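You operate a simulated robot arm through the tools that you are given. There is no shell and no other tool. Be economical: measure what you need, move in short steps, check, and stop when the job is done.

The job below is to be done with a simulated robot arm. You get a single attempt, and the scene is never put back.

## Task
Tap the grey motor's key home, then push the orange cap on.
Fine: tap with the yellow tamper; the large cap from the grey flat tray goes right down on that shaft by hand; the tamper goes back to its spot; the other motor's key is not struck; the table and the cap on the shelf stay put. Set down upright: yellow tamper.

Only the result counts: the job must be done as asked and must still hold three seconds after the hand-in. Knocking over, shifting, dropping, spilling or breaking anything else fails it. A push-on lid holds only when it is set on centred and level and pressed home; a screw cap is set on level and turned clockwise until tight.

## Robot
A 7-joint arm with a two-finger parallel gripper on a trunk, on a base that drives. Base frame: it is fixed to the floor where the robot stands at the start and does not move with it; the origin is under the middle of the robot, x ahead of it, y to its left, z up. Readings come in m, rad, newtons and seconds.
With the tool pointing down near the work surface it reaches from about 0.1 to 0.58 m from the robot's upright axis, wherever it stands. Its first joint turns from -2.897 to 2.897 rad. Places, roughly: large orange cap (4x4x4 cm) [0.6, 0.1, 0.2]; steel turntable [0.7, 0.5, 0.9]. Payload 1.57 kg.
Tool frame: the origin (TCP) lies between the finger pads and is the grasp point; the fingertips stand 0.03 m ahead of it; z points along the fingers, y is the line along which they close. Largest opening 0.11 m; finger width 0.024, thickness 0.012; the body of the gripper, 0.048 by 0.112 m, starts 0.078 m behind the TCP.
Orientation is that of the tool frame in the base frame, as [roll, pitch, yaw] about the fixed x, y, z axes, in that order (R = Rz(yaw) Ry(pitch) Rx(roll)). With the fingers straight down and closing along the base's y, the tool's x points along the base's -x, its y along +y and its z along -z.

## Interface
- The arm moves only by the tool send_rows. Its argument "rows" is one flat list of numbers, 7 for each row, row after row: the opening, from 0 (shut) to 1 (fully open), then the shift along the tool's x, y, z in units of 25 mm (1.0 is 25 mm), then the turn, a rotation vector about the tool's x, y, z in units of 5 degrees (1.0 is 5 degrees). In form: [jaw, x, y, z, wx, wy, wz, jaw, x, y, z, wx, wy, wz, ...]. A call has 1 to 12 rows; each row shifts and turns the commanded pose from where the row before left it, along the tool's axes as they then stand. A call with a number of a shift or a turn outside -1 to 1 is refused whole. Each row takes 0.2 s and may step no farther than 0.05 m and 0.15 rad from the row before; otherwise, or with a gripper value out of range, the whole call is refused. A pose out of reach is approached as far as the arm can. The call stops where the force on the tool passes 40 N (or 10 N more than at its start, if that is more) or the arm is blocked; 0.2 s more then pass. Each finger travels about 0.108 m/s and halts on what it meets, pressing with about 21 N; the grip force reading is that of the motor and also rises with nothing between the fingers. The clock runs only during rows and for 0.2 s after the last one: add rows that do not move to give the fingers time. The reply holds the time, the measured pose of the TCP, the force on the tool along the base axes, the opening and the grip force, in the units named above and with some noise, with the torque about the TCP (base axes, N m) and any sound that the robot's microphone picked up.
- Cameras (640 x 400 px; columns grow to the right, rows downward): "scene" is now at [0.4672, 0.2441, 1.4704]; the picture's right is [0.74, -0.67, 0.00], its down [-0.62, -0.69, -0.38] and it looks along [0.26, 0.29, -0.92] (base axes); focal length 214 px, centre (320, 200). "wrist" rides on the gripper at [0.07, 0.016, -0.141] in the tool frame; the picture's right is [-0.23, 0.97, 0.00], its down [-0.85, -0.20, -0.48] and it looks along [-0.47, -0.11, 0.88] (tool axes); focal length 222 px, centre (320, 200).
- get_image(camera): a new picture of that camera. The clock stands still meanwhile.
- slide_trunk(by): slides the trunk up (or, below 0, down) by that many m; the arm and the scene camera ride with it, the base frame stays. It gives what a move gives, with no picture.
- drive_base(legs): drives the robot by 1 to 6 legs, each [ahead, left, turn to the left] in m, m and rad, along the robot's own axes; the way and the turn of a leg run together, so that a leg with both is an arc; at most 1.5 m and 3.142 rad a leg. The arm and the cameras ride along, it lands a little off, and it stops where it bumps. It gives what a move gives.
- pan_tilt(pan, tilt): turns the head with the scene camera to pan (to the left, within 1.798 rad either way) and tilt (down, from -0.506 to 1.204), counted from straight ahead of the robot. It gives what a move gives.
- locate(camera, pixels): for up to 12 pixels [column, row] of the newest picture of that camera ("zoom" is the newest enlarged one), the place [x, y, z] in the base frame of the surface seen there, good to about 0.003 m. The clock stands still meanwhile.
- inspect(camera, box): a new picture of the part [left, top, right, bottom] of that camera's present view, enlarged. The clock stands still meanwhile.
- sign_off(): hands the job in; it is judged then, once.

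Work in short steps. Measure before you move; look again where a grasp or a placing could have gone wrong, and mend it. You have 80 turns and 52 pictures in all, those below and enlarged ones among them. Open the gripper and draw the arm clear of the work before you hand the job in, unless the task says otherwise; then end with one line.

The tools are called after "Emit:" as a command line: name --argument value ..., lists and objects as JSON in quotes. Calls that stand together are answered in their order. send_rows: Moves the arm, as the interface text tells. Its arguments: {"type":"object","properties":{"rows":{"type":"array"}},"required":["rows"]} The other tools are called the same way: slide_trunk (by) slides the trunk up or down; drive_base (legs) drives the base; pan_tilt (pan, tilt) turns the head that bears the scene camera; get_image (camera) takes a picture; locate (camera, pixels) gives the place of the surface under pixels of a picture; inspect (camera, box) takes an enlarged picture of a part of a camera's view; sign_off () hands the job in.

At the start:

```text
time: 0.0
eef_pos: [0.3702, 0.3645, 1.308]
orientation: [-3.141, 0.0, -3.14]
contact_force: [-0.4, 0.0, -0.5]
moment: [0.03, -0.01, 0.0]
opening: 0.1101
grasp_force: 0.0
trunk travel left (down, up): [-0.55, 0.06]
robot x, y, heading: [-0.0022, 0.0016, -0.003]
head pan, tilt: [0.838, 1.176]
```

scene: 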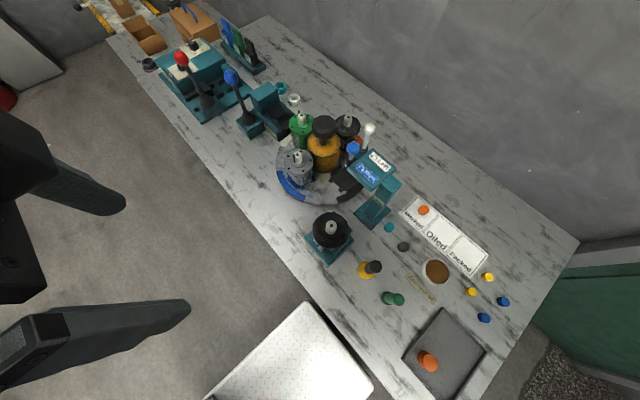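
wrist: 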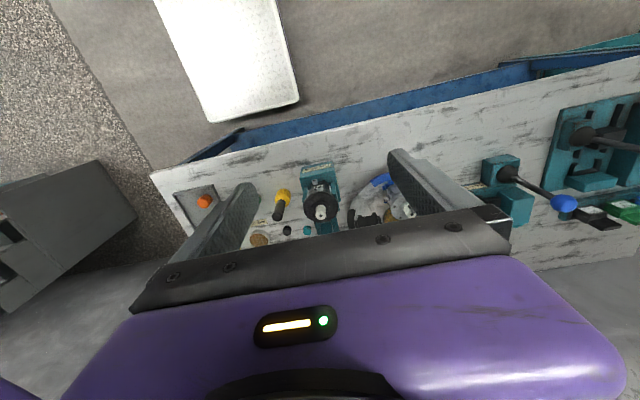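

The scene shows a turntable around (320,170), a black motor at (330,232) and an orange cap on the grey tray at (428,361). I'll enlarge both work areas.

Emit:
inspect --camera "scene" --box '[240, 80, 420, 280]'

Emit:
inspect --camera "scene" --box '[340, 190, 540, 400]'

```text
2.00 times, centred on (330, 180) of scene
```

zoom: 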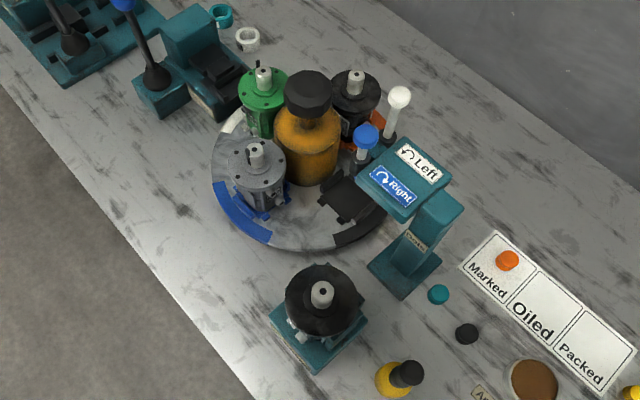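

```text
1.90 times, centred on (440, 295) of scene
```

zoom: 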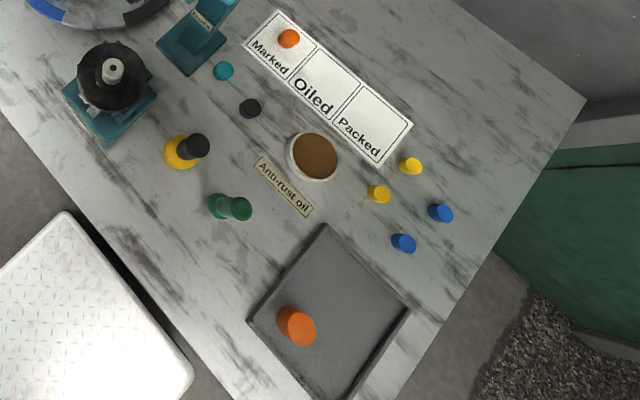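

Next I'll measure the main objects from the current scene picture and take closer views of the motors.

Emit:
locate --camera "zoom" --pixels '[[297, 328], [190, 145], [175, 160], [240, 209], [215, 203], [113, 70], [289, 38], [330, 250], [255, 322], [360, 395], [230, 280], [315, 155]]'

Emit:
inspect --camera "scene" --box '[265, 100, 365, 200]'

Emit:
inspect --camera "scene" --box '[290, 200, 410, 310]'

```text
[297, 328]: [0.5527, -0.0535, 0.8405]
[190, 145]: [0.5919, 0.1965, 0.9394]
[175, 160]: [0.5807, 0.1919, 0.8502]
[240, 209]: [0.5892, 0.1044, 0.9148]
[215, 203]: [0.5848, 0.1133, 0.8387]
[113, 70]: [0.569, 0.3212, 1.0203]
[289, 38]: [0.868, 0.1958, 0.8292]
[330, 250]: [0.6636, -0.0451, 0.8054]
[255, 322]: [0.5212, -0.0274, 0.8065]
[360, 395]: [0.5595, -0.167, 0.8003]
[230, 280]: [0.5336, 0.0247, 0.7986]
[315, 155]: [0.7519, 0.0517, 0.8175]
```

```text
4.00 times, centred on (315, 150) of scene
```

zoom: 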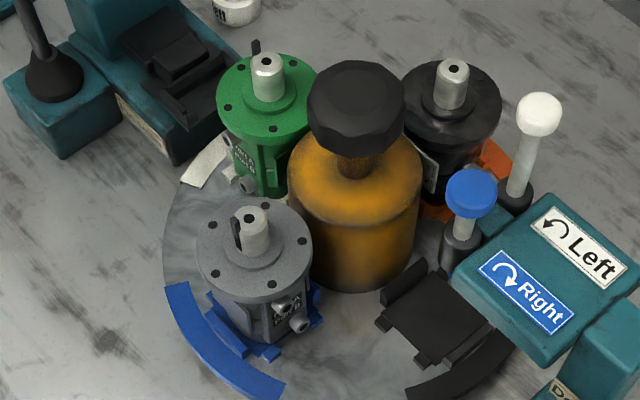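

```text
3.64 times, centred on (350, 255) of scene
```

zoom: 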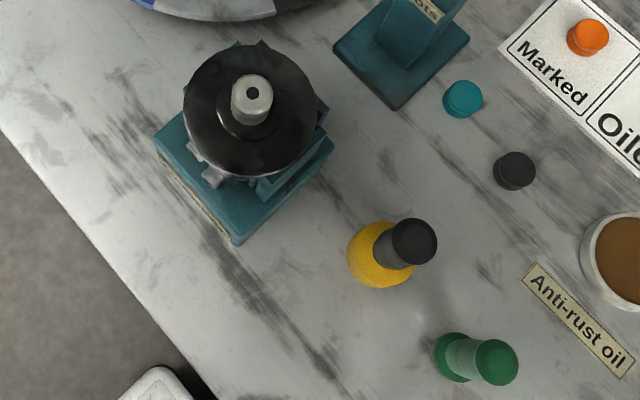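

I need measurements of the grey motor's shaft and key, so I'll zoom tightly on it.

Emit:
inspect --camera "scene" --box '[272, 140, 322, 190]'

```text
8.00 times, centred on (297, 165) of scene
```

zoom: 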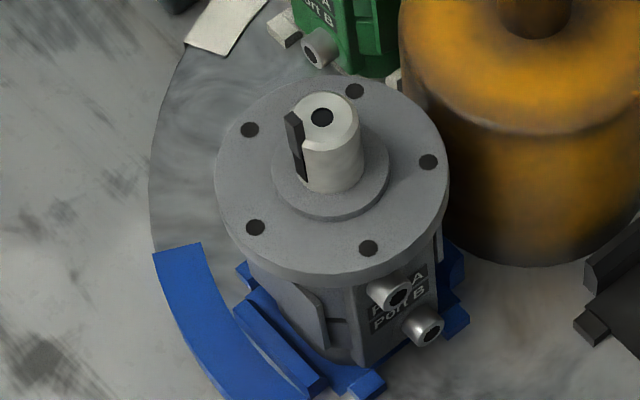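

I'll measure the shaft top, key top, key bottom, flange and nearby bottle points.

Emit:
locate --camera "zoom" --pixels '[[322, 106], [340, 125], [293, 119], [291, 114], [297, 150], [304, 178], [330, 175], [350, 170], [355, 215], [240, 200], [400, 230], [330, 160]]'

```text
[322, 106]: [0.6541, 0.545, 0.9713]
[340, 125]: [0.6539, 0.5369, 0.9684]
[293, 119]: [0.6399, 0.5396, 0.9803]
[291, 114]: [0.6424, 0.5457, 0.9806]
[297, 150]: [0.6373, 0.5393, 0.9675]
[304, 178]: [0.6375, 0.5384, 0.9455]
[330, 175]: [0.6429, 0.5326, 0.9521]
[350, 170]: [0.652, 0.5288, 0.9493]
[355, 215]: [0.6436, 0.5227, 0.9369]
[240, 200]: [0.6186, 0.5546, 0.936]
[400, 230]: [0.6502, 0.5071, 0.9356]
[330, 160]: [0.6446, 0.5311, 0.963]
```

Now I'll measure the table edge, the white item on the floor, the bottle and the other parts.

Emit:
locate --camera "scene" --pixels '[[250, 230], [310, 296], [380, 392], [310, 310], [215, 395], [330, 350], [324, 127], [301, 118], [347, 122], [369, 129], [353, 147], [372, 160]]'

Emit:
locate --camera "scene" --pixels '[[325, 150], [318, 200], [315, 163], [232, 76], [180, 57], [270, 115], [295, 100], [424, 210], [373, 265], [366, 275], [375, 210], [110, 40]]'

```text
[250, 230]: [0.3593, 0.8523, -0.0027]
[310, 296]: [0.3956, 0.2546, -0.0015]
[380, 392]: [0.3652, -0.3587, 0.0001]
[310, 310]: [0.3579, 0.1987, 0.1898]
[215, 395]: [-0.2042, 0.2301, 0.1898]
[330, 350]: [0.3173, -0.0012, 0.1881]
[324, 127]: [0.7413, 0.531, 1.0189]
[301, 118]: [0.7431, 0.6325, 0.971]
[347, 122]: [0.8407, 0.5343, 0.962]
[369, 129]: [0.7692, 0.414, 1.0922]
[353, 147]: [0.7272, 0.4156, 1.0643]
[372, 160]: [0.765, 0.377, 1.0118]
```

```text
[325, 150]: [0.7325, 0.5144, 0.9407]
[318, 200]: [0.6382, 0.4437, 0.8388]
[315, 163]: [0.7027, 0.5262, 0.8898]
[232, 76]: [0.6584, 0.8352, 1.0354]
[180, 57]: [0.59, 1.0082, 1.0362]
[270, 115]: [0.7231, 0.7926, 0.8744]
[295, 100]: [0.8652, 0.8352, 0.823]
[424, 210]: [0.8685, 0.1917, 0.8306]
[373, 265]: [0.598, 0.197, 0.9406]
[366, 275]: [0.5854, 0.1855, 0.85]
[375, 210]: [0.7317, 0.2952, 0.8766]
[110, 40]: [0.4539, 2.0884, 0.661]
```

A large orange cap is listed at z≈0.2, so one is probably on a shelf under the table. I'll back away and look at the whole bench before deciding which cap is which.

Emit:
drive_base --legs '[[-0.7, 0, 0]]'

Emit:
pan_tilt --pan 0.2 --tilt 0.75

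Emit:
get_image --camera "scene"

```text
time: 3.9
eef_pos: [-0.3448, 0.3642, 1.3091]
orientation: [-3.141, 0.0, -3.13]
contact_force: [-0.1, 0.7, 0.2]
moment: [0.0, 0.04, -0.01]
opening: 0.1097
grasp_force: 0.1
trunk travel left (down, up): [-0.55, 0.06]
robot x, y, heading: [-0.7162, -0.0034, 0.013]
head pan, tilt: [0.838, 1.176]
```

```text
time: 4.9
eef_pos: [-0.3453, 0.3646, 1.309]
orientation: [3.139, 0.0, -3.13]
contact_force: [-0.6, -0.6, -0.2]
moment: [0.0, 0.03, -0.04]
opening: 0.11
grasp_force: 0.0
trunk travel left (down, up): [-0.55, 0.06]
robot x, y, heading: [-0.7116, -0.005, 0.01]
head pan, tilt: [0.201, 0.75]
```

```text
44 pictures are left
```

scene: 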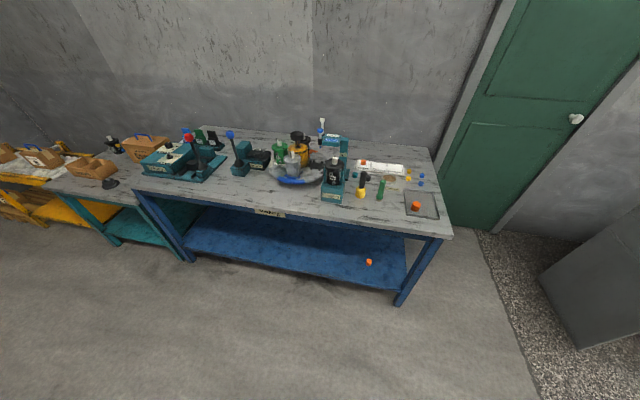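

The shelf cap is at (369,262) on the blue shelf, and it must stay there. I'll zoom in on the bench and on the tray cap.

Emit:
inspect --camera "scene" --box '[250, 110, 350, 210]'

Emit:
inspect --camera "scene" --box '[340, 145, 450, 275]'

Emit:
locate --camera "scene" --pixels '[[369, 262], [300, 213], [250, 203], [340, 222], [400, 233], [300, 275], [380, 287], [220, 256], [408, 290]]'

```text
4.00 times, centred on (300, 160) of scene
```

zoom: 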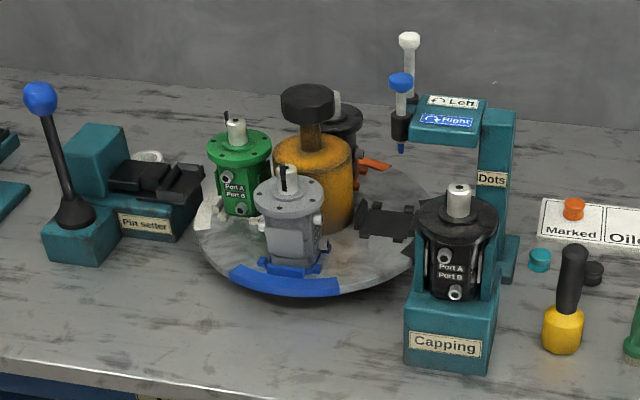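

```text
3.08 times, centred on (395, 210) of scene
```

zoom: 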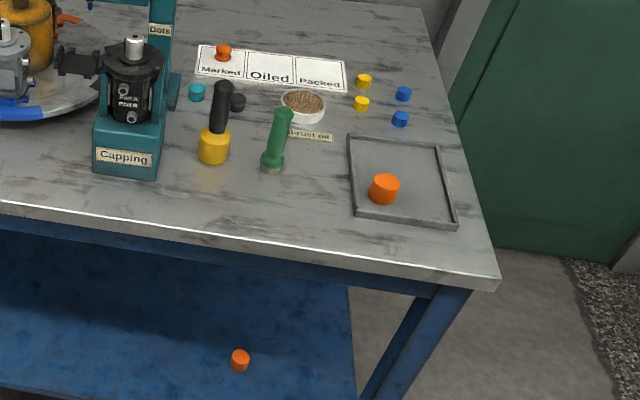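

```text
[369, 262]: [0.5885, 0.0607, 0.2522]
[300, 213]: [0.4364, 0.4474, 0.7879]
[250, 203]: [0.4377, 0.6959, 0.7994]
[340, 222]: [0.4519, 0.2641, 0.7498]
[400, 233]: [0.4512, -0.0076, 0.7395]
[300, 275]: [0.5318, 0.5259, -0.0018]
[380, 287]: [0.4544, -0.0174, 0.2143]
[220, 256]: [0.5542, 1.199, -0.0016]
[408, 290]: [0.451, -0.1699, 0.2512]
```

Table edge is x≈0.437, and head-on the base would leave the motor out of reach. I'll turn right 90° so the table is on my left, then sidle up near (0.12, 0.3).

Emit:
drive_base --legs '[[0, 0, -1.581], [-0.3, 0.0, 0], [0, 0.83, 0]]'

Emit:
pan_tilt --pan 1.79 --tilt 1.2

Emit:
get_image --camera "scene"

```text
time: 14.9
eef_pos: [0.4917, -0.085, 1.3095]
orientation: [3.141, 0.001, 1.562]
contact_force: [0.7, 0.5, 0.8]
moment: [0.01, -0.03, -0.01]
opening: 0.1098
grasp_force: 0.1
trunk travel left (down, up): [-0.55, 0.06]
robot x, y, heading: [0.1289, 0.2829, -1.577]
head pan, tilt: [0.201, 0.75]
```

```text
time: 16.6
eef_pos: [0.4911, -0.0854, 1.3083]
orientation: [3.141, 0.0, 1.564]
contact_force: [-0.3, 0.0, -0.2]
moment: [-0.05, -0.01, 0.03]
opening: 0.1097
grasp_force: 0.0
trunk travel left (down, up): [-0.55, 0.06]
robot x, y, heading: [0.1324, 0.2824, -1.577]
head pan, tilt: [1.791, 1.201]
```

```text
41 pictures are left
```

scene: 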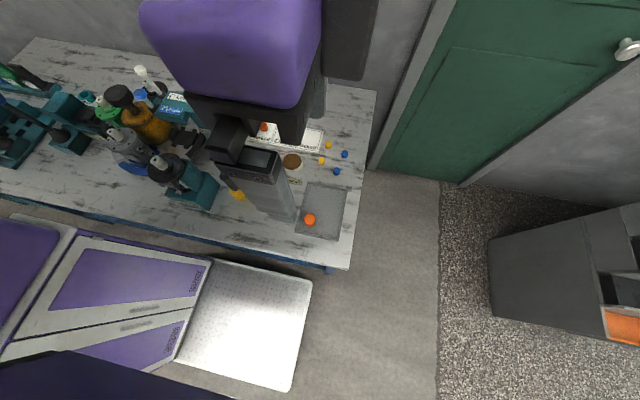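

Everything is in view here. I'll check the gap between base side (near (260,270)) and table edge, and re-measure the key parts.

Emit:
locate --camera "scene" --pixels '[[290, 282], [220, 263], [250, 247], [300, 260], [310, 219], [320, 237], [170, 252], [120, 240]]'

Emit:
inspect --camera "scene" --box '[80, 80, 280, 220]'

```text
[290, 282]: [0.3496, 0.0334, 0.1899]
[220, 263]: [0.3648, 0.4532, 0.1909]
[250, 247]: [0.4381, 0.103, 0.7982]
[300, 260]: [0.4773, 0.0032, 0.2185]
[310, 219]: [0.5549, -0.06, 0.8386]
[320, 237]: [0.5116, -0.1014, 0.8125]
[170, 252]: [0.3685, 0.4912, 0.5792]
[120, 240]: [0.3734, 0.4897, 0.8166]
```

```text
2.86 times, centred on (180, 150) of scene
```

zoom: 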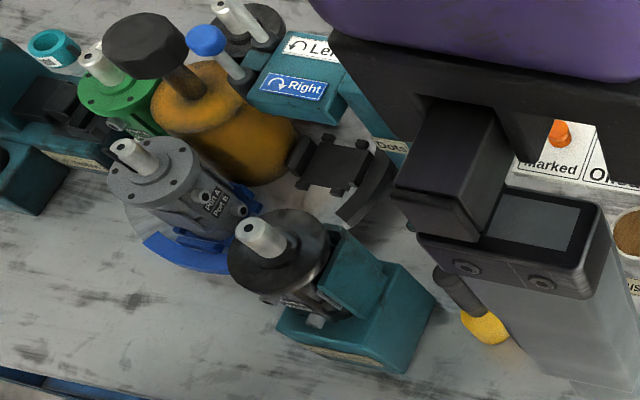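

The base side is at x≈0.37 and the table edge at 0.438, so I'll close in by 4.5 cm. Then I'll lower the trunk 0.15 and bring the gripper over the yellow tamper at about (0.587, 0.195).

Emit:
drive_base --legs '[[-0.02, 0.043, 0.006]]'

Emit:
slide_trunk --by -0.15

```text
time: 17.5
eef_pos: [0.5377, -0.0627, 1.3093]
orientation: [-3.14, 0.0, 1.568]
contact_force: [-0.5, 0.6, 0.2]
moment: [-0.01, 0.03, 0.01]
opening: 0.1101
grasp_force: 0.0
trunk travel left (down, up): [-0.55, 0.06]
robot x, y, heading: [0.1742, 0.3082, -1.571]
head pan, tilt: [1.791, 1.201]
```

```text
time: 19.2
eef_pos: [0.5366, -0.0634, 1.1592]
orientation: [3.141, -0.001, 1.569]
contact_force: [-0.1, -0.3, 0.1]
moment: [0.01, 0.0, 0.02]
opening: 0.1097
grasp_force: 0.1
trunk travel left (down, up): [-0.4, 0.21]
robot x, y, heading: [0.1735, 0.3078, -1.575]
head pan, tilt: [1.791, 1.201]
```

The arm is at (0.537,-0.063,1.159). I'll move it +y 0.25 and +x 0.045 to stand over the tamper, then look with the wrist camera.

Emit:
send_rows --rows '[1, 1, 0.18, 0, 0, 0, 0, 1, 1, 0.18, 0, 0, 0, 0, 1, 1, 0.18, 0, 0, 0, 0, 1, 1, 0.18, 0, 0, 0, 0, 1, 1, 0.18, 0, 0, 0, 0, 1, 1, 0.18, 0, 0, 0, 0, 1, 1, 0.18, 0, 0, 0, 0, 1, 1, 0.18, 0, 0, 0, 0, 1, 1, 0.18, 0, 0, 0, 0, 1, 0.5, 0.18, 0, 0, 0, 0]'

Emit:
get_image --camera "wrist"

Emit:
get_image --camera "scene"

```text
time: 21.4
eef_pos: [0.5825, 0.1741, 1.159]
orientation: [3.141, 0.001, 1.569]
contact_force: [-0.4, -0.2, -0.2]
moment: [0.02, -0.01, -0.01]
opening: 0.11
grasp_force: 0.0
trunk travel left (down, up): [-0.4, 0.21]
robot x, y, heading: [0.1749, 0.3056, -1.569]
head pan, tilt: [1.791, 1.201]
```

```text
39 pictures are left
```

wrist: 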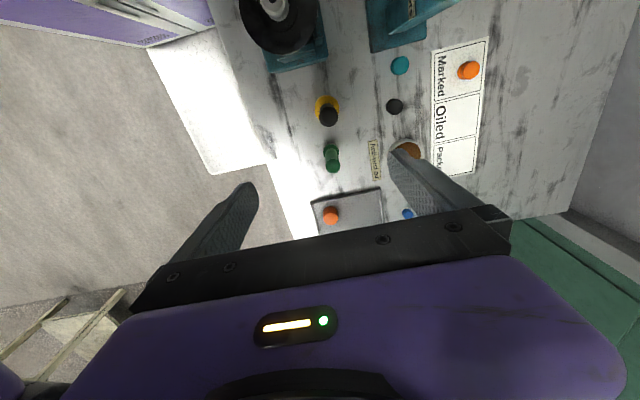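

```text
38 pictures are left
```

scene: 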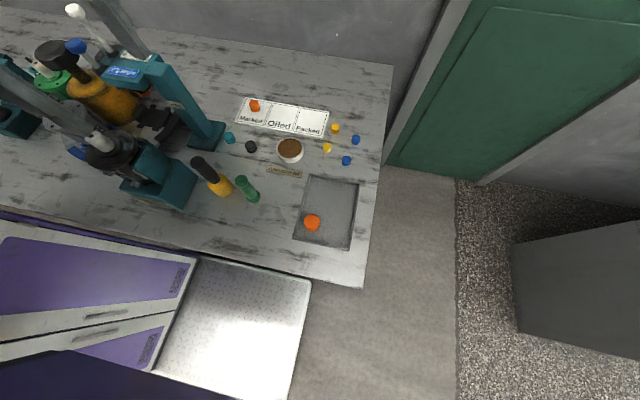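

The wrist shows the tamper's black handle top at (328,117) over the yellow head at (325,103). I'll zoom in there for exact places.

Emit:
inspect --camera "wrist" --box '[300, 85, 360, 135]'

Emit:
inspect --camera "scene" --box '[170, 135, 270, 215]'

```text
8.00 times, centred on (330, 110) of wrist
```

zoom: 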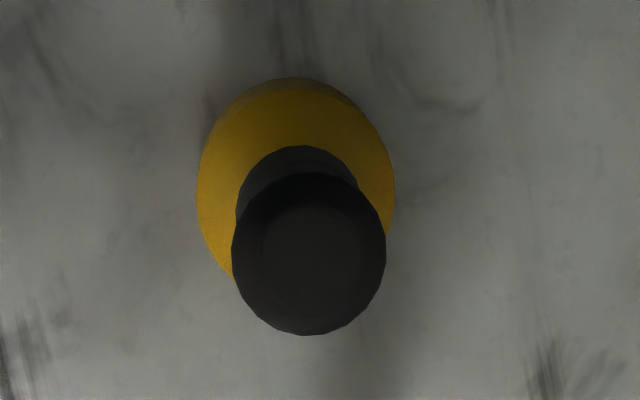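

```text
5.00 times, centred on (220, 175) of scene
```

zoom: 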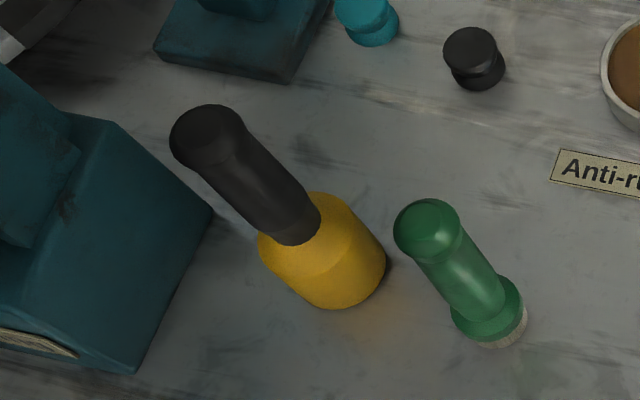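

The handle top is at wrist pixel (328.6,116.5). I'll locate it, the yellow shoulder and the sides.

Emit:
locate --camera "wrist" --pixels '[[328.6, 116.5], [320, 116.5], [337.5, 116.5], [328.6, 108], [328.6, 125], [317, 105], [337.5, 105], [326, 97], [316, 112], [338, 112]]'

Emit:
locate --camera "zoom" --pixels '[[200, 135], [230, 115], [175, 140], [260, 180], [300, 235], [315, 200], [300, 270], [340, 235], [330, 290], [285, 225]]'

```text
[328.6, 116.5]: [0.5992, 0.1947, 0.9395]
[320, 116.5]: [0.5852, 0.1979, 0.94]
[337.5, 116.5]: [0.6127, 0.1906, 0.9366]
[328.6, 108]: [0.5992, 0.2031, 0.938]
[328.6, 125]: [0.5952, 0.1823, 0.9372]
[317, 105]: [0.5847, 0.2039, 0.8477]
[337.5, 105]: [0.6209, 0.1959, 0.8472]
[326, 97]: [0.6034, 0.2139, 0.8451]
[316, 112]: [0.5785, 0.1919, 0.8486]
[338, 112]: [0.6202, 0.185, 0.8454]
```

```text
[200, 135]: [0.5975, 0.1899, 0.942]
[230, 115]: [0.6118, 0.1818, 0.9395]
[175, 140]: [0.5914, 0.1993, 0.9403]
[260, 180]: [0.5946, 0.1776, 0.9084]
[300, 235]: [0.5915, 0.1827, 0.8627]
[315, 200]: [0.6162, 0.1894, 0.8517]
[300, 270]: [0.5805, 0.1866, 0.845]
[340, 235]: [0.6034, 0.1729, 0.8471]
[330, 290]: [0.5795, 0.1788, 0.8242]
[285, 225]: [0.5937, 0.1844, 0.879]
```

The tamper axis is at (0.599,0.193), handle z 0.85–0.94 and about 27 mm thick. I'll centre over it and descend partway.

Emit:
send_rows --rows '[1, 0.76, 0.66, 0, 0, 0, 0, 1, 0, 0, 1, 0, 0, 0, 1, 0, 0, 1, 0, 0, 0, 1, 0, 0, 1, 0, 0, 0, 1, 0, 0, 1, 0, 0, 0, 1, 0, 0, 1, 0, 0, 0, 1, 0, 0, 1, 0, 0, 0]'

Emit:
get_image --camera "wrist"

```text
time: 23.0
eef_pos: [0.5987, 0.1926, 1.0087]
orientation: [-3.141, 0.0, 1.569]
contact_force: [-0.7, -0.7, 0.0]
moment: [-0.01, 0.02, 0.02]
opening: 0.11
grasp_force: 0.0
trunk travel left (down, up): [-0.4, 0.21]
robot x, y, heading: [0.1723, 0.3108, -1.573]
head pan, tilt: [1.791, 1.201]
```

```text
35 pictures are left
```

wrist: 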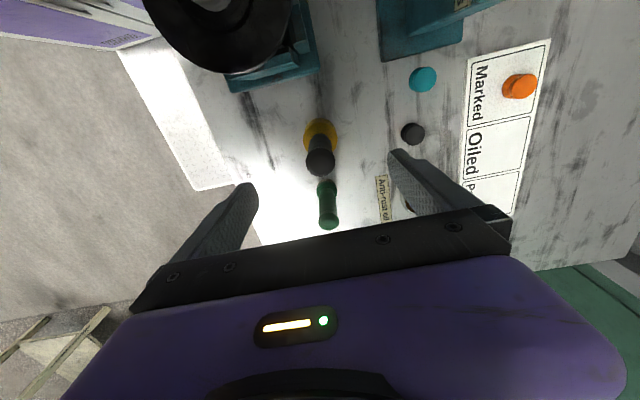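

Tamper is centred between the fingers. I'll go down 0.103 to z≈0.905 and close on the handle.

Emit:
send_rows --rows '[1, 0, 0, 1, 0, 0, 0, 1, 0, 0, 1, 0, 0, 0, 1, 0, 0, 1, 0, 0, 0, 1, 0, 0, 1, 0, 0, 0, 1, 0, 0, 0.1, 0, 0, 0, 0, 0, 0, 0, 0, 0, 0, 0, 0, 0, 0, 0, 0, 0, 0, 0, 0, 0, 0, 0, 0, 0, 0, 0, 0, 0, 0, 0]'

```text
time: 25.0
eef_pos: [0.5986, 0.1923, 0.9052]
orientation: [3.141, 0.001, 1.57]
contact_force: [1.3, 1.3, -0.3]
moment: [0.05, -0.2, -0.02]
opening: 0.0264
grasp_force: 21.5
trunk travel left (down, up): [-0.4, 0.21]
robot x, y, heading: [0.1744, 0.3068, -1.574]
head pan, tilt: [1.791, 1.201]
```

The tamper is held (opening 26 mm). I'll lift it straight up about 0.29 to clear all the tall items.

Emit:
send_rows --rows '[0, 0, 0, -0.3, 0, 0, 0, 0, 0, 0, -1, 0, 0, 0, 0, 0, 0, -1, 0, 0, 0, 0, 0, 0, -1, 0, 0, 0, 0, 0, 0, -1, 0, 0, 0, 0, 0, 0, -1, 0, 0, 0, 0, 0, 0, -1, 0, 0, 0, 0, 0, 0, -1, 0, 0, 0, 0, 0, 0, -1, 0, 0, 0, 0, 0, 0, -1, 0, 0, 0, 0, 0, 0, -1, 0, 0, 0, 0, 0, 0, -1, 0, 0, 0]'

Emit:
get_image --camera "scene"

Emit:
get_image --camera "wrist"

```text
time: 27.6
eef_pos: [0.5988, 0.1919, 1.1884]
orientation: [-3.14, 0.0, 1.567]
contact_force: [0.1, 0.3, -5.5]
moment: [0.0, 0.01, 0.04]
opening: 0.0262
grasp_force: 21.0
trunk travel left (down, up): [-0.4, 0.21]
robot x, y, heading: [0.1733, 0.3068, -1.567]
head pan, tilt: [1.791, 1.201]
```

```text
34 pictures are left
```

scene: 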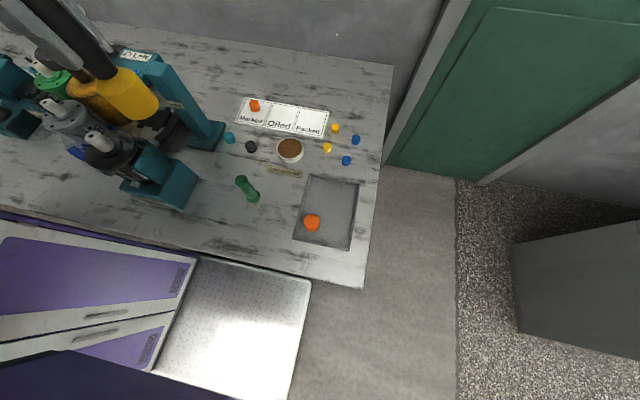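

```text
33 pictures are left
```

wrist: 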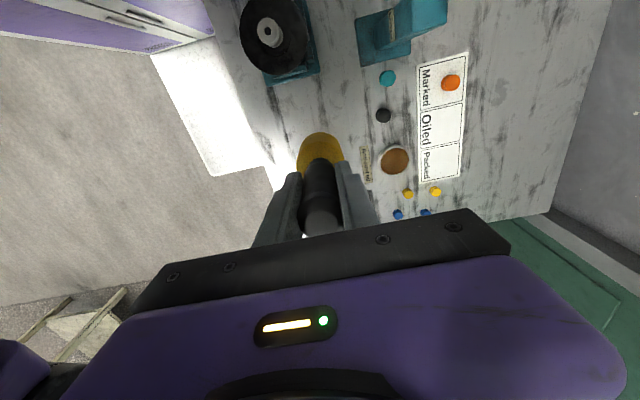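

The tamper hangs upright. I'll move +y by 0.25 towards the grey motor at this height (tamper bottom about 1.083) and view the key with the wrist camera.

Emit:
send_rows --rows '[0, 1, 0.1, -0.2, 0, 0, 0, 0, 1, 0.1, 0, 0, 0, 0, 0, 1, 0.1, 0, 0, 0, 0, 0, 1, 0.1, 0, 0, 0, 0, 0, 1, 0.1, 0, 0, 0, 0, 0, 1, 0.1, 0, 0, 0, 0, 0, 1, 0.1, 0, 0, 0, 0, 0, 1, 0.1, 0, 0, 0, 0, 0, 1, 0.1, 0, 0, 0, 0, 0, 1, 0.1, 0, 0, 0, 0]'

Emit:
get_image --camera "wrist"

```text
time: 29.8
eef_pos: [0.6263, 0.4449, 1.1861]
orientation: [-3.136, 0.013, 1.576]
contact_force: [0.9, 0.5, -4.9]
moment: [0.02, 0.02, 0.0]
opening: 0.0265
grasp_force: 21.2
out of reach, approached as far as the arm can: row 4
trunk travel left (down, up): [-0.4, 0.21]
robot x, y, heading: [0.1736, 0.3082, -1.579]
head pan, tilt: [1.791, 1.201]
```

```text
32 pictures are left
```

wrist: 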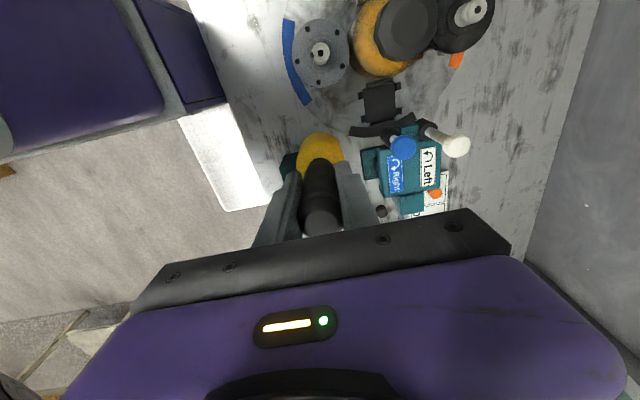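

The grey motor's shaft is at (320,53) in the wrist view. I'll zoom in there for the key and shaft.

Emit:
inspect --camera "wrist" --box '[290, 20, 350, 90]'

```text
5.71 times, centred on (320, 55) of wrist
```

zoom: 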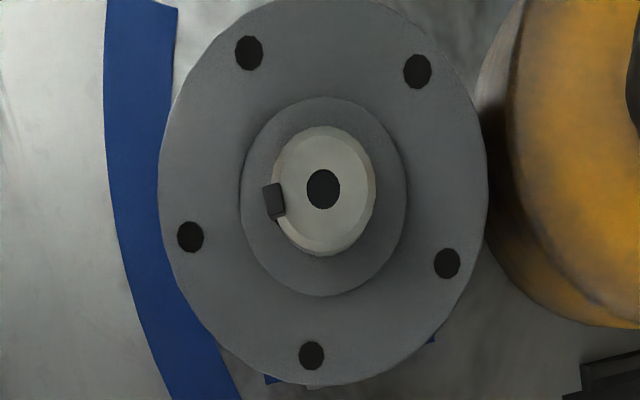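

Emit:
locate --camera "zoom" --pixels '[[272, 201], [272, 192], [272, 210], [323, 165], [323, 225], [345, 190], [372, 190], [290, 165], [300, 240], [400, 190], [323, 110], [250, 200]]'

```text
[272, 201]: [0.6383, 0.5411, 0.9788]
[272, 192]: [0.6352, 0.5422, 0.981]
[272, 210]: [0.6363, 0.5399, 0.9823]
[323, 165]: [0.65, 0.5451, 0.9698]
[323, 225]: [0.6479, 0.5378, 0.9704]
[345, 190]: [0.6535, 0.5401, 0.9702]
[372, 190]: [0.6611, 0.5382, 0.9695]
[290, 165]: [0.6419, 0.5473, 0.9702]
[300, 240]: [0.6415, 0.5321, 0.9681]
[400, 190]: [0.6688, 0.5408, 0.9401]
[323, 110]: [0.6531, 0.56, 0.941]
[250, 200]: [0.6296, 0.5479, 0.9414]
```

The key is at (0.637,0.541), top z 0.981. The shaft is centred at (0.6495,0.541), top 0.970. Reach is marginal here, so I'll back the base by 0.09 towards +y, which also carries the tamper over the motor.

Emit:
drive_base --legs '[[-0.09, 0, 0]]'

```text
time: 30.9
eef_pos: [0.6273, 0.5359, 1.1867]
orientation: [-3.14, 0.012, 1.577]
contact_force: [-0.2, 0.8, -5.3]
moment: [0.02, -0.02, -0.02]
opening: 0.0264
grasp_force: 21.0
trunk travel left (down, up): [-0.4, 0.21]
robot x, y, heading: [0.1752, 0.3979, -1.572]
head pan, tilt: [1.791, 1.201]
```

I'll descend 5 cm and shift to (0.640,0.541), then check that the tilt recovers.

Emit:
send_rows --rows '[0, 0, 0, 1, 0, 0, 0, 0, 0.2, 0.5, 1, 0, 0, 0, 0, 0, 0, 0, 0, 0, 0]'

```text
time: 31.7
eef_pos: [0.6401, 0.54, 1.1365]
orientation: [-3.138, 0.012, 1.576]
contact_force: [-0.2, 0.5, -5.8]
moment: [0.01, -0.04, 0.04]
opening: 0.0264
grasp_force: 21.0
trunk travel left (down, up): [-0.4, 0.21]
robot x, y, heading: [0.1684, 0.4001, -1.567]
head pan, tilt: [1.791, 1.201]
```

I'll level the slight 0.7° tilt and view from the head camera before tapping.

Emit:
send_rows --rows '[0, 0, 0, 0.6, 0, 0.14, 0, 0, 0, 0, 0, 0, 0, 0]'

Emit:
inspect --camera "wrist" --box '[240, 60, 440, 230]'

Emit:
get_image --camera "scene"

```text
time: 32.3
eef_pos: [0.638, 0.5411, 1.1195]
orientation: [-3.139, -0.001, 1.575]
contact_force: [0.5, -0.3, -5.2]
moment: [0.03, 0.01, 0.0]
opening: 0.0263
grasp_force: 20.7
trunk travel left (down, up): [-0.4, 0.21]
robot x, y, heading: [0.1742, 0.3998, -1.569]
head pan, tilt: [1.791, 1.201]
```

```text
2.35 times, centred on (340, 145) of wrist
```

zoom: 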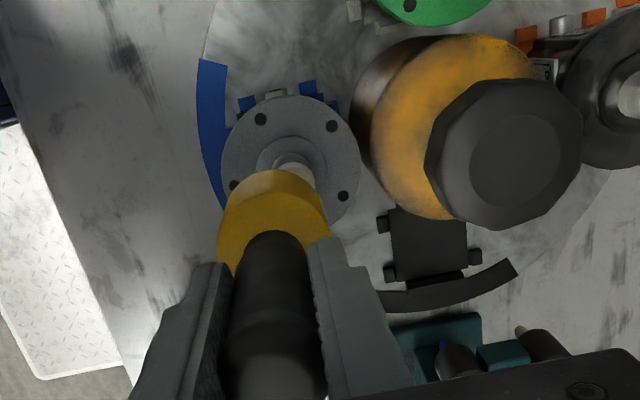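

```text
29 pictures are left
```

scene: 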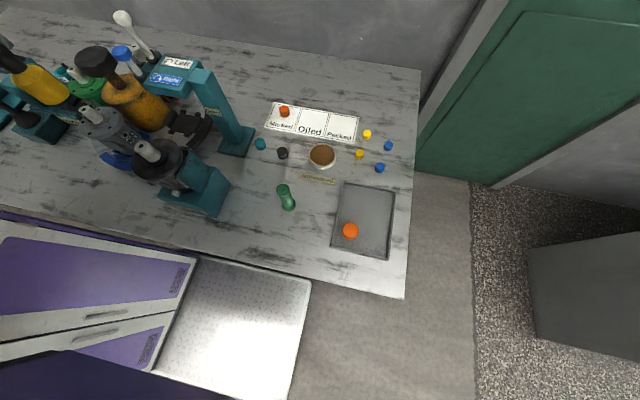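

The tamper face is over the key and nothing else is close. I'll lower it 25 mm, then one brisk 18 mm row to tap.

Emit:
send_rows --rows '[0, 0, 0.06, 1, 0, 0, 0, 0, 0, 0, 0.7, 0, 0, 0]'

```text
time: 32.9
eef_pos: [0.6403, 0.5396, 1.0785]
orientation: [-3.14, -0.002, 1.577]
contact_force: [-0.3, -0.1, 4.6]
moment: [0.09, 0.09, 0.03]
opening: 0.0267
grasp_force: 21.2
trunk travel left (down, up): [-0.4, 0.21]
robot x, y, heading: [0.1761, 0.3969, -1.573]
head pan, tilt: [1.791, 1.201]
```

Contact shows: the force went from -5 to +4.6 N at z 1.0785. I'll press a further 5 mm down in one strike.

Emit:
send_rows --rows '[0, 0, 0, 0.3, 0, 0, 0]'

```text
time: 33.4
eef_pos: [0.6396, 0.5399, 1.0754]
orientation: [3.139, -0.006, 1.573]
contact_force: [-3.3, -2.0, 10.7]
moment: [-0.21, 0.4, -0.06]
opening: 0.0263
grasp_force: 20.9
trunk travel left (down, up): [-0.4, 0.21]
robot x, y, heading: [0.1746, 0.4, -1.574]
head pan, tilt: [1.791, 1.201]
stopped in row 1: the force on the tool passed its limit at 43 N (the readings are from after the stop); the commanded pose is now the measured one
```

It hit a firm stop at 43 N, z 1.0754. I'll lift and shift -y to look at the key.

Emit:
send_rows --rows '[0, 0, 0, -1, 0, 0, 0, 0, 0, 0, -1, 0, 0, 0, 0, 0, 0, -1, 0, 0, 0, 0, -1, 0, -0.6, 0, 0, 0, 0, -1, 0, 0, 0, 0, 0, 0, -1, 0, 0, 0, 0, 0, 0, -1, 0, 0, 0, 0, 0]'

Emit:
inspect --camera "wrist" --box '[280, 0, 380, 90]'

```text
time: 35.0
eef_pos: [0.6415, 0.4392, 1.1662]
orientation: [3.139, -0.006, 1.573]
contact_force: [-0.6, 0.3, -5.5]
moment: [-0.02, 0.01, 0.0]
opening: 0.0264
grasp_force: 21.2
trunk travel left (down, up): [-0.4, 0.21]
robot x, y, heading: [0.1731, 0.4005, -1.57]
head pan, tilt: [1.791, 1.201]
```

```text
4.44 times, centred on (330, 45) of wrist
```

zoom: 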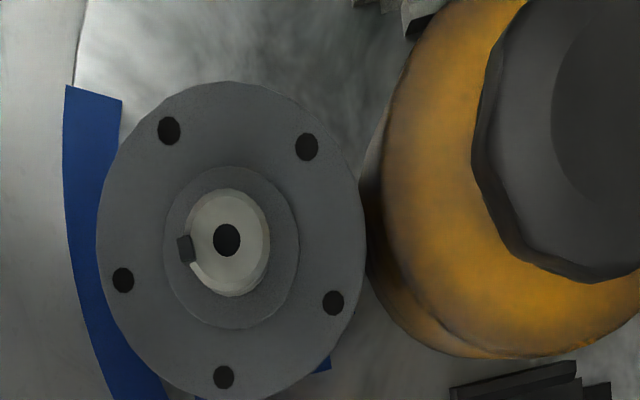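

Emit:
locate --camera "zoom" --pixels '[[184, 248], [184, 242], [184, 255], [180, 248], [189, 248], [227, 205], [250, 240], [225, 280], [265, 240], [208, 225], [205, 275], [245, 205]]'

Emit:
inspect --camera "scene" --box '[60, 85, 160, 165]'

```text
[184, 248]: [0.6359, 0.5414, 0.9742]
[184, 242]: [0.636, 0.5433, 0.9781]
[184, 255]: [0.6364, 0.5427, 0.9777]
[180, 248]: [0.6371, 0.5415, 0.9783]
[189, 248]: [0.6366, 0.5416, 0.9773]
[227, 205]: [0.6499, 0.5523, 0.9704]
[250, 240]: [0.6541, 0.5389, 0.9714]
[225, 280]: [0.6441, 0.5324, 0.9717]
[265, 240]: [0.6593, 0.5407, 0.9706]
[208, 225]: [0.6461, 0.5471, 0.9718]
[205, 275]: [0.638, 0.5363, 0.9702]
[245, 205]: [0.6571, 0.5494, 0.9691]
```

```text
5.00 times, centred on (110, 125) of scene
```

zoom: 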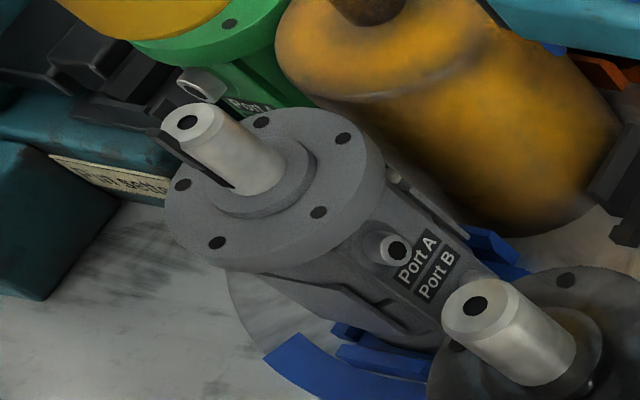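

Key top is now z≈0.977 against 0.981 before, so it moved only partly (shaft top 0.970). It needs more strikes, so I'll go back over it and strike at full speed.

Emit:
send_rows --rows '[0, 1, -0.02, 0, 0, -0.06, 0, 0, 1, -0.02, 0, 0, 0, 0, 0, 1, 0, 0, 0, 0, 0, 0, 1, 0, 0, 0, 0, 0, 0, 0.06, 0, 0, 0, 0, 0, 0, 0, 0, 1, 0, 0, 0, 0, 0, 0, 1, 0, 0, 0, 0, 0, 0, 1, 0, 0, 0, 0, 0, 0, 1, 0, 0, 0]'

```text
time: 37.1
eef_pos: [0.6391, 0.5414, 1.0763]
orientation: [3.131, -0.006, 1.572]
contact_force: [-6.7, -2.8, 13.0]
moment: [-0.42, 0.77, -0.06]
opening: 0.0267
grasp_force: 20.8
trunk travel left (down, up): [-0.4, 0.21]
robot x, y, heading: [0.1736, 0.3999, -1.57]
head pan, tilt: [1.791, 1.201]
stopped in row 9: the force on the tool passed its limit at 70 N (the readings are from after the stop); the commanded pose is now the measured one
```

The strike peaked at 70 N. I'll lift 5 cm and check the key from the head camera.

Emit:
send_rows --rows '[0, 0, 0, -1, 0, 0, 0, 0, 0, 0, -1, 0, 0, 0]'

Emit:
inspect --camera "scene" --box '[0, 30, 160, 150]'

```text
time: 37.7
eef_pos: [0.6408, 0.5408, 1.1242]
orientation: [3.13, -0.005, 1.574]
contact_force: [1.1, 0.3, -5.3]
moment: [-0.02, 0.02, 0.01]
opening: 0.0267
grasp_force: 20.6
trunk travel left (down, up): [-0.4, 0.21]
robot x, y, heading: [0.1733, 0.4009, -1.565]
head pan, tilt: [1.791, 1.201]
```

```text
3.33 times, centred on (80, 90) of scene
```

zoom: 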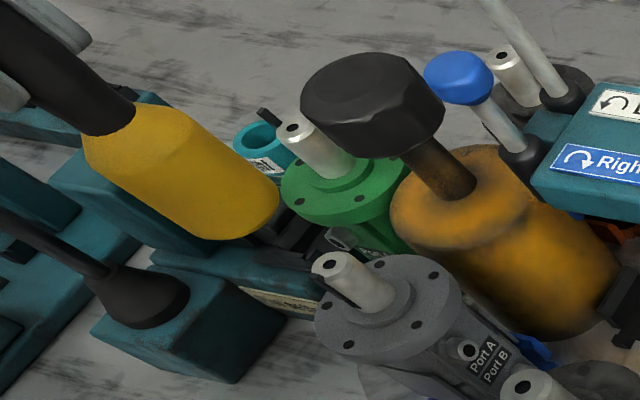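

The tamper is out of the way in this view. I'll zoom tightly on the grey shaft.

Emit:
inspect --camera "scene" --box '[70, 85, 120, 125]'

```text
10.00 times, centred on (95, 105) of scene
```

zoom: 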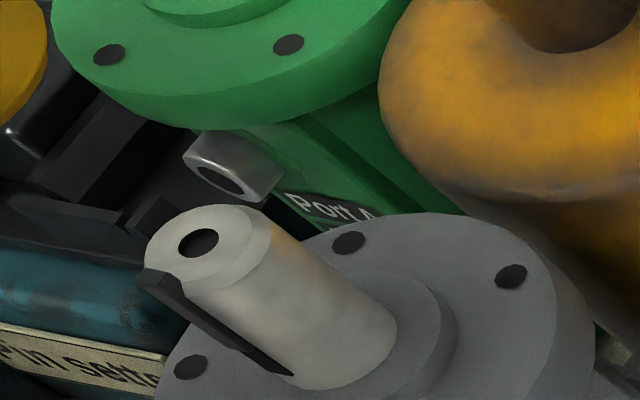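

Emit:
locate --camera "zoom" --pixels '[[155, 276], [160, 280], [165, 283], [250, 350], [285, 372], [150, 262], [235, 225], [165, 245], [320, 380], [190, 275]]'

```text
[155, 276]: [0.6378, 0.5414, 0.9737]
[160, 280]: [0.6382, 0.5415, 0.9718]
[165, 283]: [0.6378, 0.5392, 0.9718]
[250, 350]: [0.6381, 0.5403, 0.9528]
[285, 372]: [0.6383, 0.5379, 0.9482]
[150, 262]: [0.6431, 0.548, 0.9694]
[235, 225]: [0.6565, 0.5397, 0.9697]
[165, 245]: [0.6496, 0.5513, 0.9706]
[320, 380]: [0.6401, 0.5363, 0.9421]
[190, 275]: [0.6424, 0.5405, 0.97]
```

The key top is about 0.973 and the bottom end is near the shaft's foot, so it is nearly home. I'll strike again with the tool levelled.

Emit:
send_rows --rows '[0, 0, 0, 0, 0.13, -0.06, 0, 0, 0, 0, 1, 0, 0, 0, 0, 0, 0, 1, 0, 0, 0, 0, 0, 0, 1, 0, 0, 0]'

Emit:
send_rows --rows '[0, 0, 0, -1, 0, 0, 0, 0, 0, 0, -1, 0, 0, 0]'

Emit:
inspect --camera "scene" --box '[70, 85, 120, 125]'

```text
time: 38.7
eef_pos: [0.6401, 0.542, 1.0536]
orientation: [3.138, -0.002, 1.571]
contact_force: [-1.2, 1.1, 31.5]
moment: [-0.01, 0.08, 0.05]
opening: 0.0262
grasp_force: 21.7
trunk travel left (down, up): [-0.4, 0.21]
robot x, y, heading: [0.1726, 0.4009, -1.568]
head pan, tilt: [1.791, 1.201]
```

```text
time: 39.3
eef_pos: [0.6409, 0.5418, 1.0995]
orientation: [-3.138, 0.001, 1.573]
contact_force: [0.7, 0.5, -6.0]
moment: [0.01, 0.02, 0.05]
opening: 0.0269
grasp_force: 21.0
trunk travel left (down, up): [-0.4, 0.21]
robot x, y, heading: [0.1747, 0.3994, -1.566]
head pan, tilt: [1.791, 1.201]
```

```text
10.00 times, centred on (95, 105) of scene
```

zoom: 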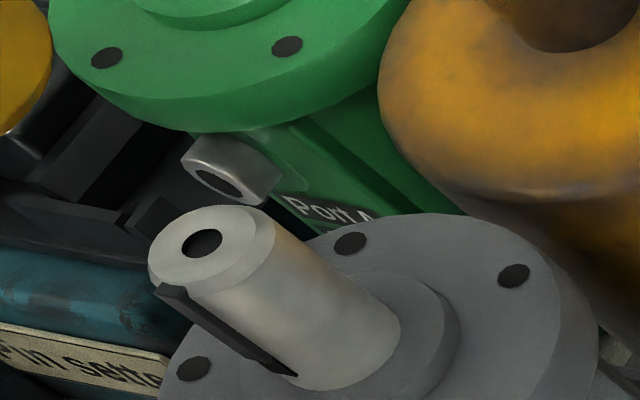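

The key's top is now around the shaft chamfer. The tamper slid up about 2 cm in the grip, which I'll allow for when setting it down. I'll measure the key.

Emit:
locate --camera "zoom" --pixels '[[160, 292], [167, 293], [172, 298], [178, 297], [285, 370], [235, 225], [165, 245], [320, 380], [200, 278], [292, 374]]'

Emit:
inspect --camera "scene" --box '[0, 0, 160, 110]'

```text
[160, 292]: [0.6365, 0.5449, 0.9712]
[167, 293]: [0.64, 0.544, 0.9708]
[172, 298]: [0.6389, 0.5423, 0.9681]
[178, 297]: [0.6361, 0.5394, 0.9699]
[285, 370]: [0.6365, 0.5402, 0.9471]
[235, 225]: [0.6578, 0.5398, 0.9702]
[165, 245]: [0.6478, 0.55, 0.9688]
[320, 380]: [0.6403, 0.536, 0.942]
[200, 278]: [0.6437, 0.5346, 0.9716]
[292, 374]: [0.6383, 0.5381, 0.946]
```

```text
3.64 times, centred on (80, 55) of scene
```

zoom: 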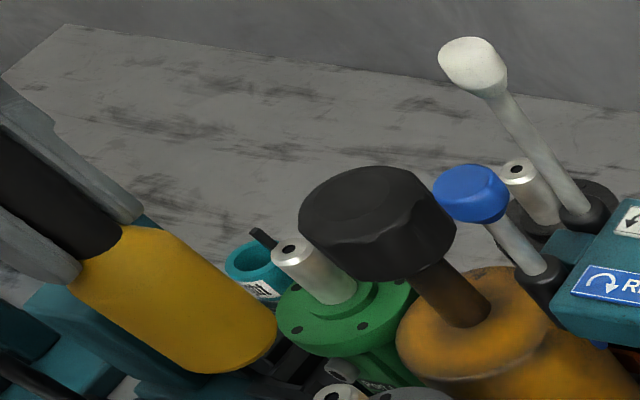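

The key is flush at 0.970, level with the shaft top. I'll carry the tamper back over its spot at (0.5987,0.1925), lifting 5 cm first.

Emit:
send_rows --rows '[0, 0, 0, -1, 0, 0, 0, 0, 0, 0, -1, 0, 0, 0, 0, -1, -0.12, 0, 0, 0, 0, 0, -1, -0.12, 0, 0, 0, 0, 0, -1, -0.12, 0, 0, 0, 0, 0, -1, -0.12, 0, 0, 0, 0, 0, -1, -0.12, 0, 0, 0, 0, 0, -1, -0.12, 0, 0, 0, 0, 0, -1, -0.12, 0, 0, 0, 0, 0, -1, -0.12, 0, 0, 0, 0, 0, -1, -0.12, 0, 0, 0, 0, 0, -1, -0.12, 0, 0, 0, 0]'

Emit:
send_rows --rows '[0, -1, -0.12, 0, 0, 0, 0, 0, -1, -0.12, 0, 0, 0, 0, 0, -1, -0.12, 0, 0, 0, 0, 0, -0.97, -0.12, 0, 0, 0, 0, 0, 0, 0, 0, 0, 0, 0]'

Emit:
get_image --camera "scene"

```text
time: 41.9
eef_pos: [0.6087, 0.2908, 1.1472]
orientation: [3.14, -0.003, 1.572]
contact_force: [-0.2, 0.5, -5.8]
moment: [-0.03, 0.01, 0.03]
opening: 0.0265
grasp_force: 21.4
trunk travel left (down, up): [-0.4, 0.21]
robot x, y, heading: [0.1717, 0.3959, -1.566]
head pan, tilt: [1.791, 1.201]
```

```text
time: 43.1
eef_pos: [0.5975, 0.1919, 1.15]
orientation: [-3.141, -0.001, 1.573]
contact_force: [0.0, 0.0, -6.1]
moment: [0.05, 0.01, -0.02]
opening: 0.0265
grasp_force: 21.9
trunk travel left (down, up): [-0.4, 0.21]
robot x, y, heading: [0.1737, 0.3982, -1.572]
head pan, tilt: [1.791, 1.201]
```

```text
22 pictures are left
```

scene: 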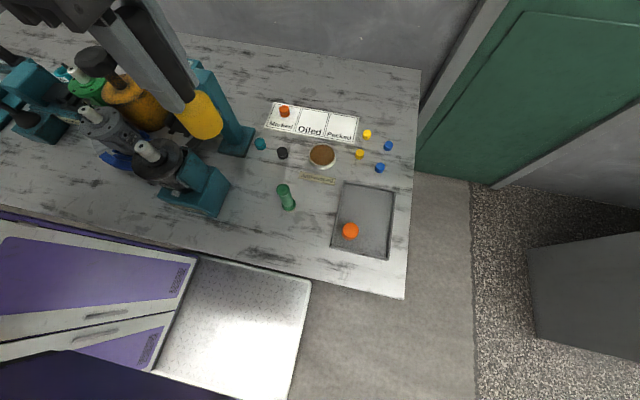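

It looks upright over its spot. I'll descend 0.25 in steps to just above the table.

Emit:
send_rows --rows '[0, 0, 0.05, 1, 0, 0, 0, 0, 0, 0, 1, 0, 0, 0, 0, 0, 0, 1, 0, 0, 0, 0, 0, 0, 1, 0, 0, 0, 0, 0, 0, 1, 0, 0, 0, 0, 0, 0, 1, 0, 0, 0, 0, 0, 0, 1, 0, 0, 0, 0, 0, 0, 1, 0, 0, 0, 0, 0, 0, 1, 0, 0, 0, 0, 0, 0, 0.8, 0, 0, 0]'

Emit:
inspect --camera "scene" --box '[190, 130, 320, 230]'

```text
time: 45.3
eef_pos: [0.6004, 0.1947, 0.9031]
orientation: [3.141, -0.001, 1.572]
contact_force: [0.1, 0.7, -4.8]
moment: [-0.01, -0.01, 0.02]
opening: 0.0265
grasp_force: 20.4
trunk travel left (down, up): [-0.4, 0.21]
robot x, y, heading: [0.1685, 0.3996, -1.569]
head pan, tilt: [1.791, 1.201]
```

```text
4.00 times, centred on (255, 180) of scene
```

zoom: 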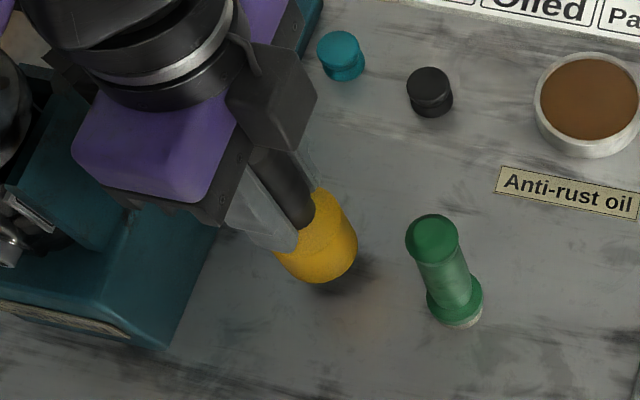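

The tamper hovers with a small gap and its shadow is close. I'll lower in small rows until the weight comes off.

Emit:
send_rows --rows '[0, -0.04, -0.04, 0.4, 0, 0, 0, 0, 0, 0, 0.2, 0, 0, 0, 0, 0, 0, 0.1, 0, 0, 0]'

```text
time: 46.1
eef_pos: [0.5991, 0.1924, 0.8858]
orientation: [-3.141, -0.002, 1.571]
contact_force: [-0.7, -0.3, -3.9]
moment: [0.0, 0.01, 0.02]
opening: 0.0266
grasp_force: 20.9
trunk travel left (down, up): [-0.4, 0.21]
robot x, y, heading: [0.1696, 0.4009, -1.571]
head pan, tilt: [1.791, 1.201]
```

Emit:
send_rows --rows '[0, 0, 0, 0.07, 0, 0, 0, 0, 0, 0, 0.05, 0, 0, 0]'

```text
time: 46.7
eef_pos: [0.5987, 0.1927, 0.8834]
orientation: [3.142, -0.001, 1.57]
contact_force: [0.1, 0.1, -5.7]
moment: [0.0, 0.0, -0.03]
opening: 0.0267
grasp_force: 21.2
trunk travel left (down, up): [-0.4, 0.21]
robot x, y, heading: [0.1706, 0.3987, -1.568]
head pan, tilt: [1.791, 1.201]
```

Still hanging at z 0.8834 with -5.7 N. I'll continue down in 1–1.5 mm steps.

Emit:
send_rows --rows '[0, 0, 0, 0.06, 0, 0, 0, 0, 0, 0, 0.04, 0, 0, 0]'

Emit:
send_rows --rows '[0, 0, 0, 0.04, 0, 0, 0, 0, 0, 0, 0.03, 0, 0, 0]'

```text
time: 47.3
eef_pos: [0.5985, 0.1915, 0.8822]
orientation: [-3.141, 0.0, 1.57]
contact_force: [-2.3, -0.1, 3.9]
moment: [-0.24, 0.16, -0.04]
opening: 0.0267
grasp_force: 20.8
trunk travel left (down, up): [-0.4, 0.21]
robot x, y, heading: [0.173, 0.3973, -1.568]
head pan, tilt: [1.791, 1.201]
```

```text
time: 47.9
eef_pos: [0.5988, 0.1925, 0.8811]
orientation: [3.136, -0.002, 1.572]
contact_force: [-0.2, -3.4, 29.2]
moment: [-0.03, 0.59, 0.04]
opening: 0.0267
grasp_force: 20.9
trunk travel left (down, up): [-0.4, 0.21]
robot x, y, heading: [0.1709, 0.395, -1.568]
head pan, tilt: [1.791, 1.201]
```

It is seated firmly on the table (29 N). I'll ease off 1 mm, open slowly, then rise.

Emit:
send_rows --rows '[0, 0, 0, -0.04, 0, 0, 0, 0.26, 0, 0, 0, 0, 0, 0, 0.4, 0, 0, 0, 0, 0, 0, 0.7, 0, 0, 0, 0, 0, 0, 0.7, 0, 0, 0, 0, 0, 0, 0.7, 0, 0, -1, 0, 0, 0, 0.7, 0, 0, -1, 0, 0, 0, 0.7, 0, 0, -1, 0, 0, 0, 0.7, 0, 0, -1, 0, 0, 0, 0.7, 0, 0, -1, 0, 0, 0]'

Emit:
get_image --camera "wrist"

```text
time: 50.1
eef_pos: [0.5971, 0.1909, 1.0047]
orientation: [-3.14, -0.003, 1.573]
contact_force: [0.2, -0.4, 0.2]
moment: [0.01, -0.01, -0.02]
opening: 0.0771
grasp_force: 0.0
trunk travel left (down, up): [-0.4, 0.21]
robot x, y, heading: [0.1749, 0.3993, -1.57]
head pan, tilt: [1.791, 1.201]
```

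```text
20 pictures are left
```

wrist: 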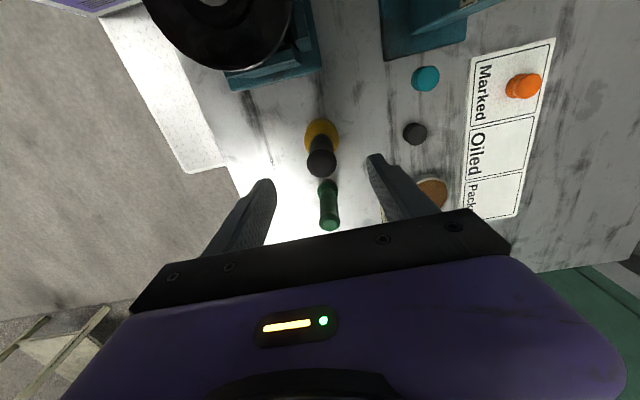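

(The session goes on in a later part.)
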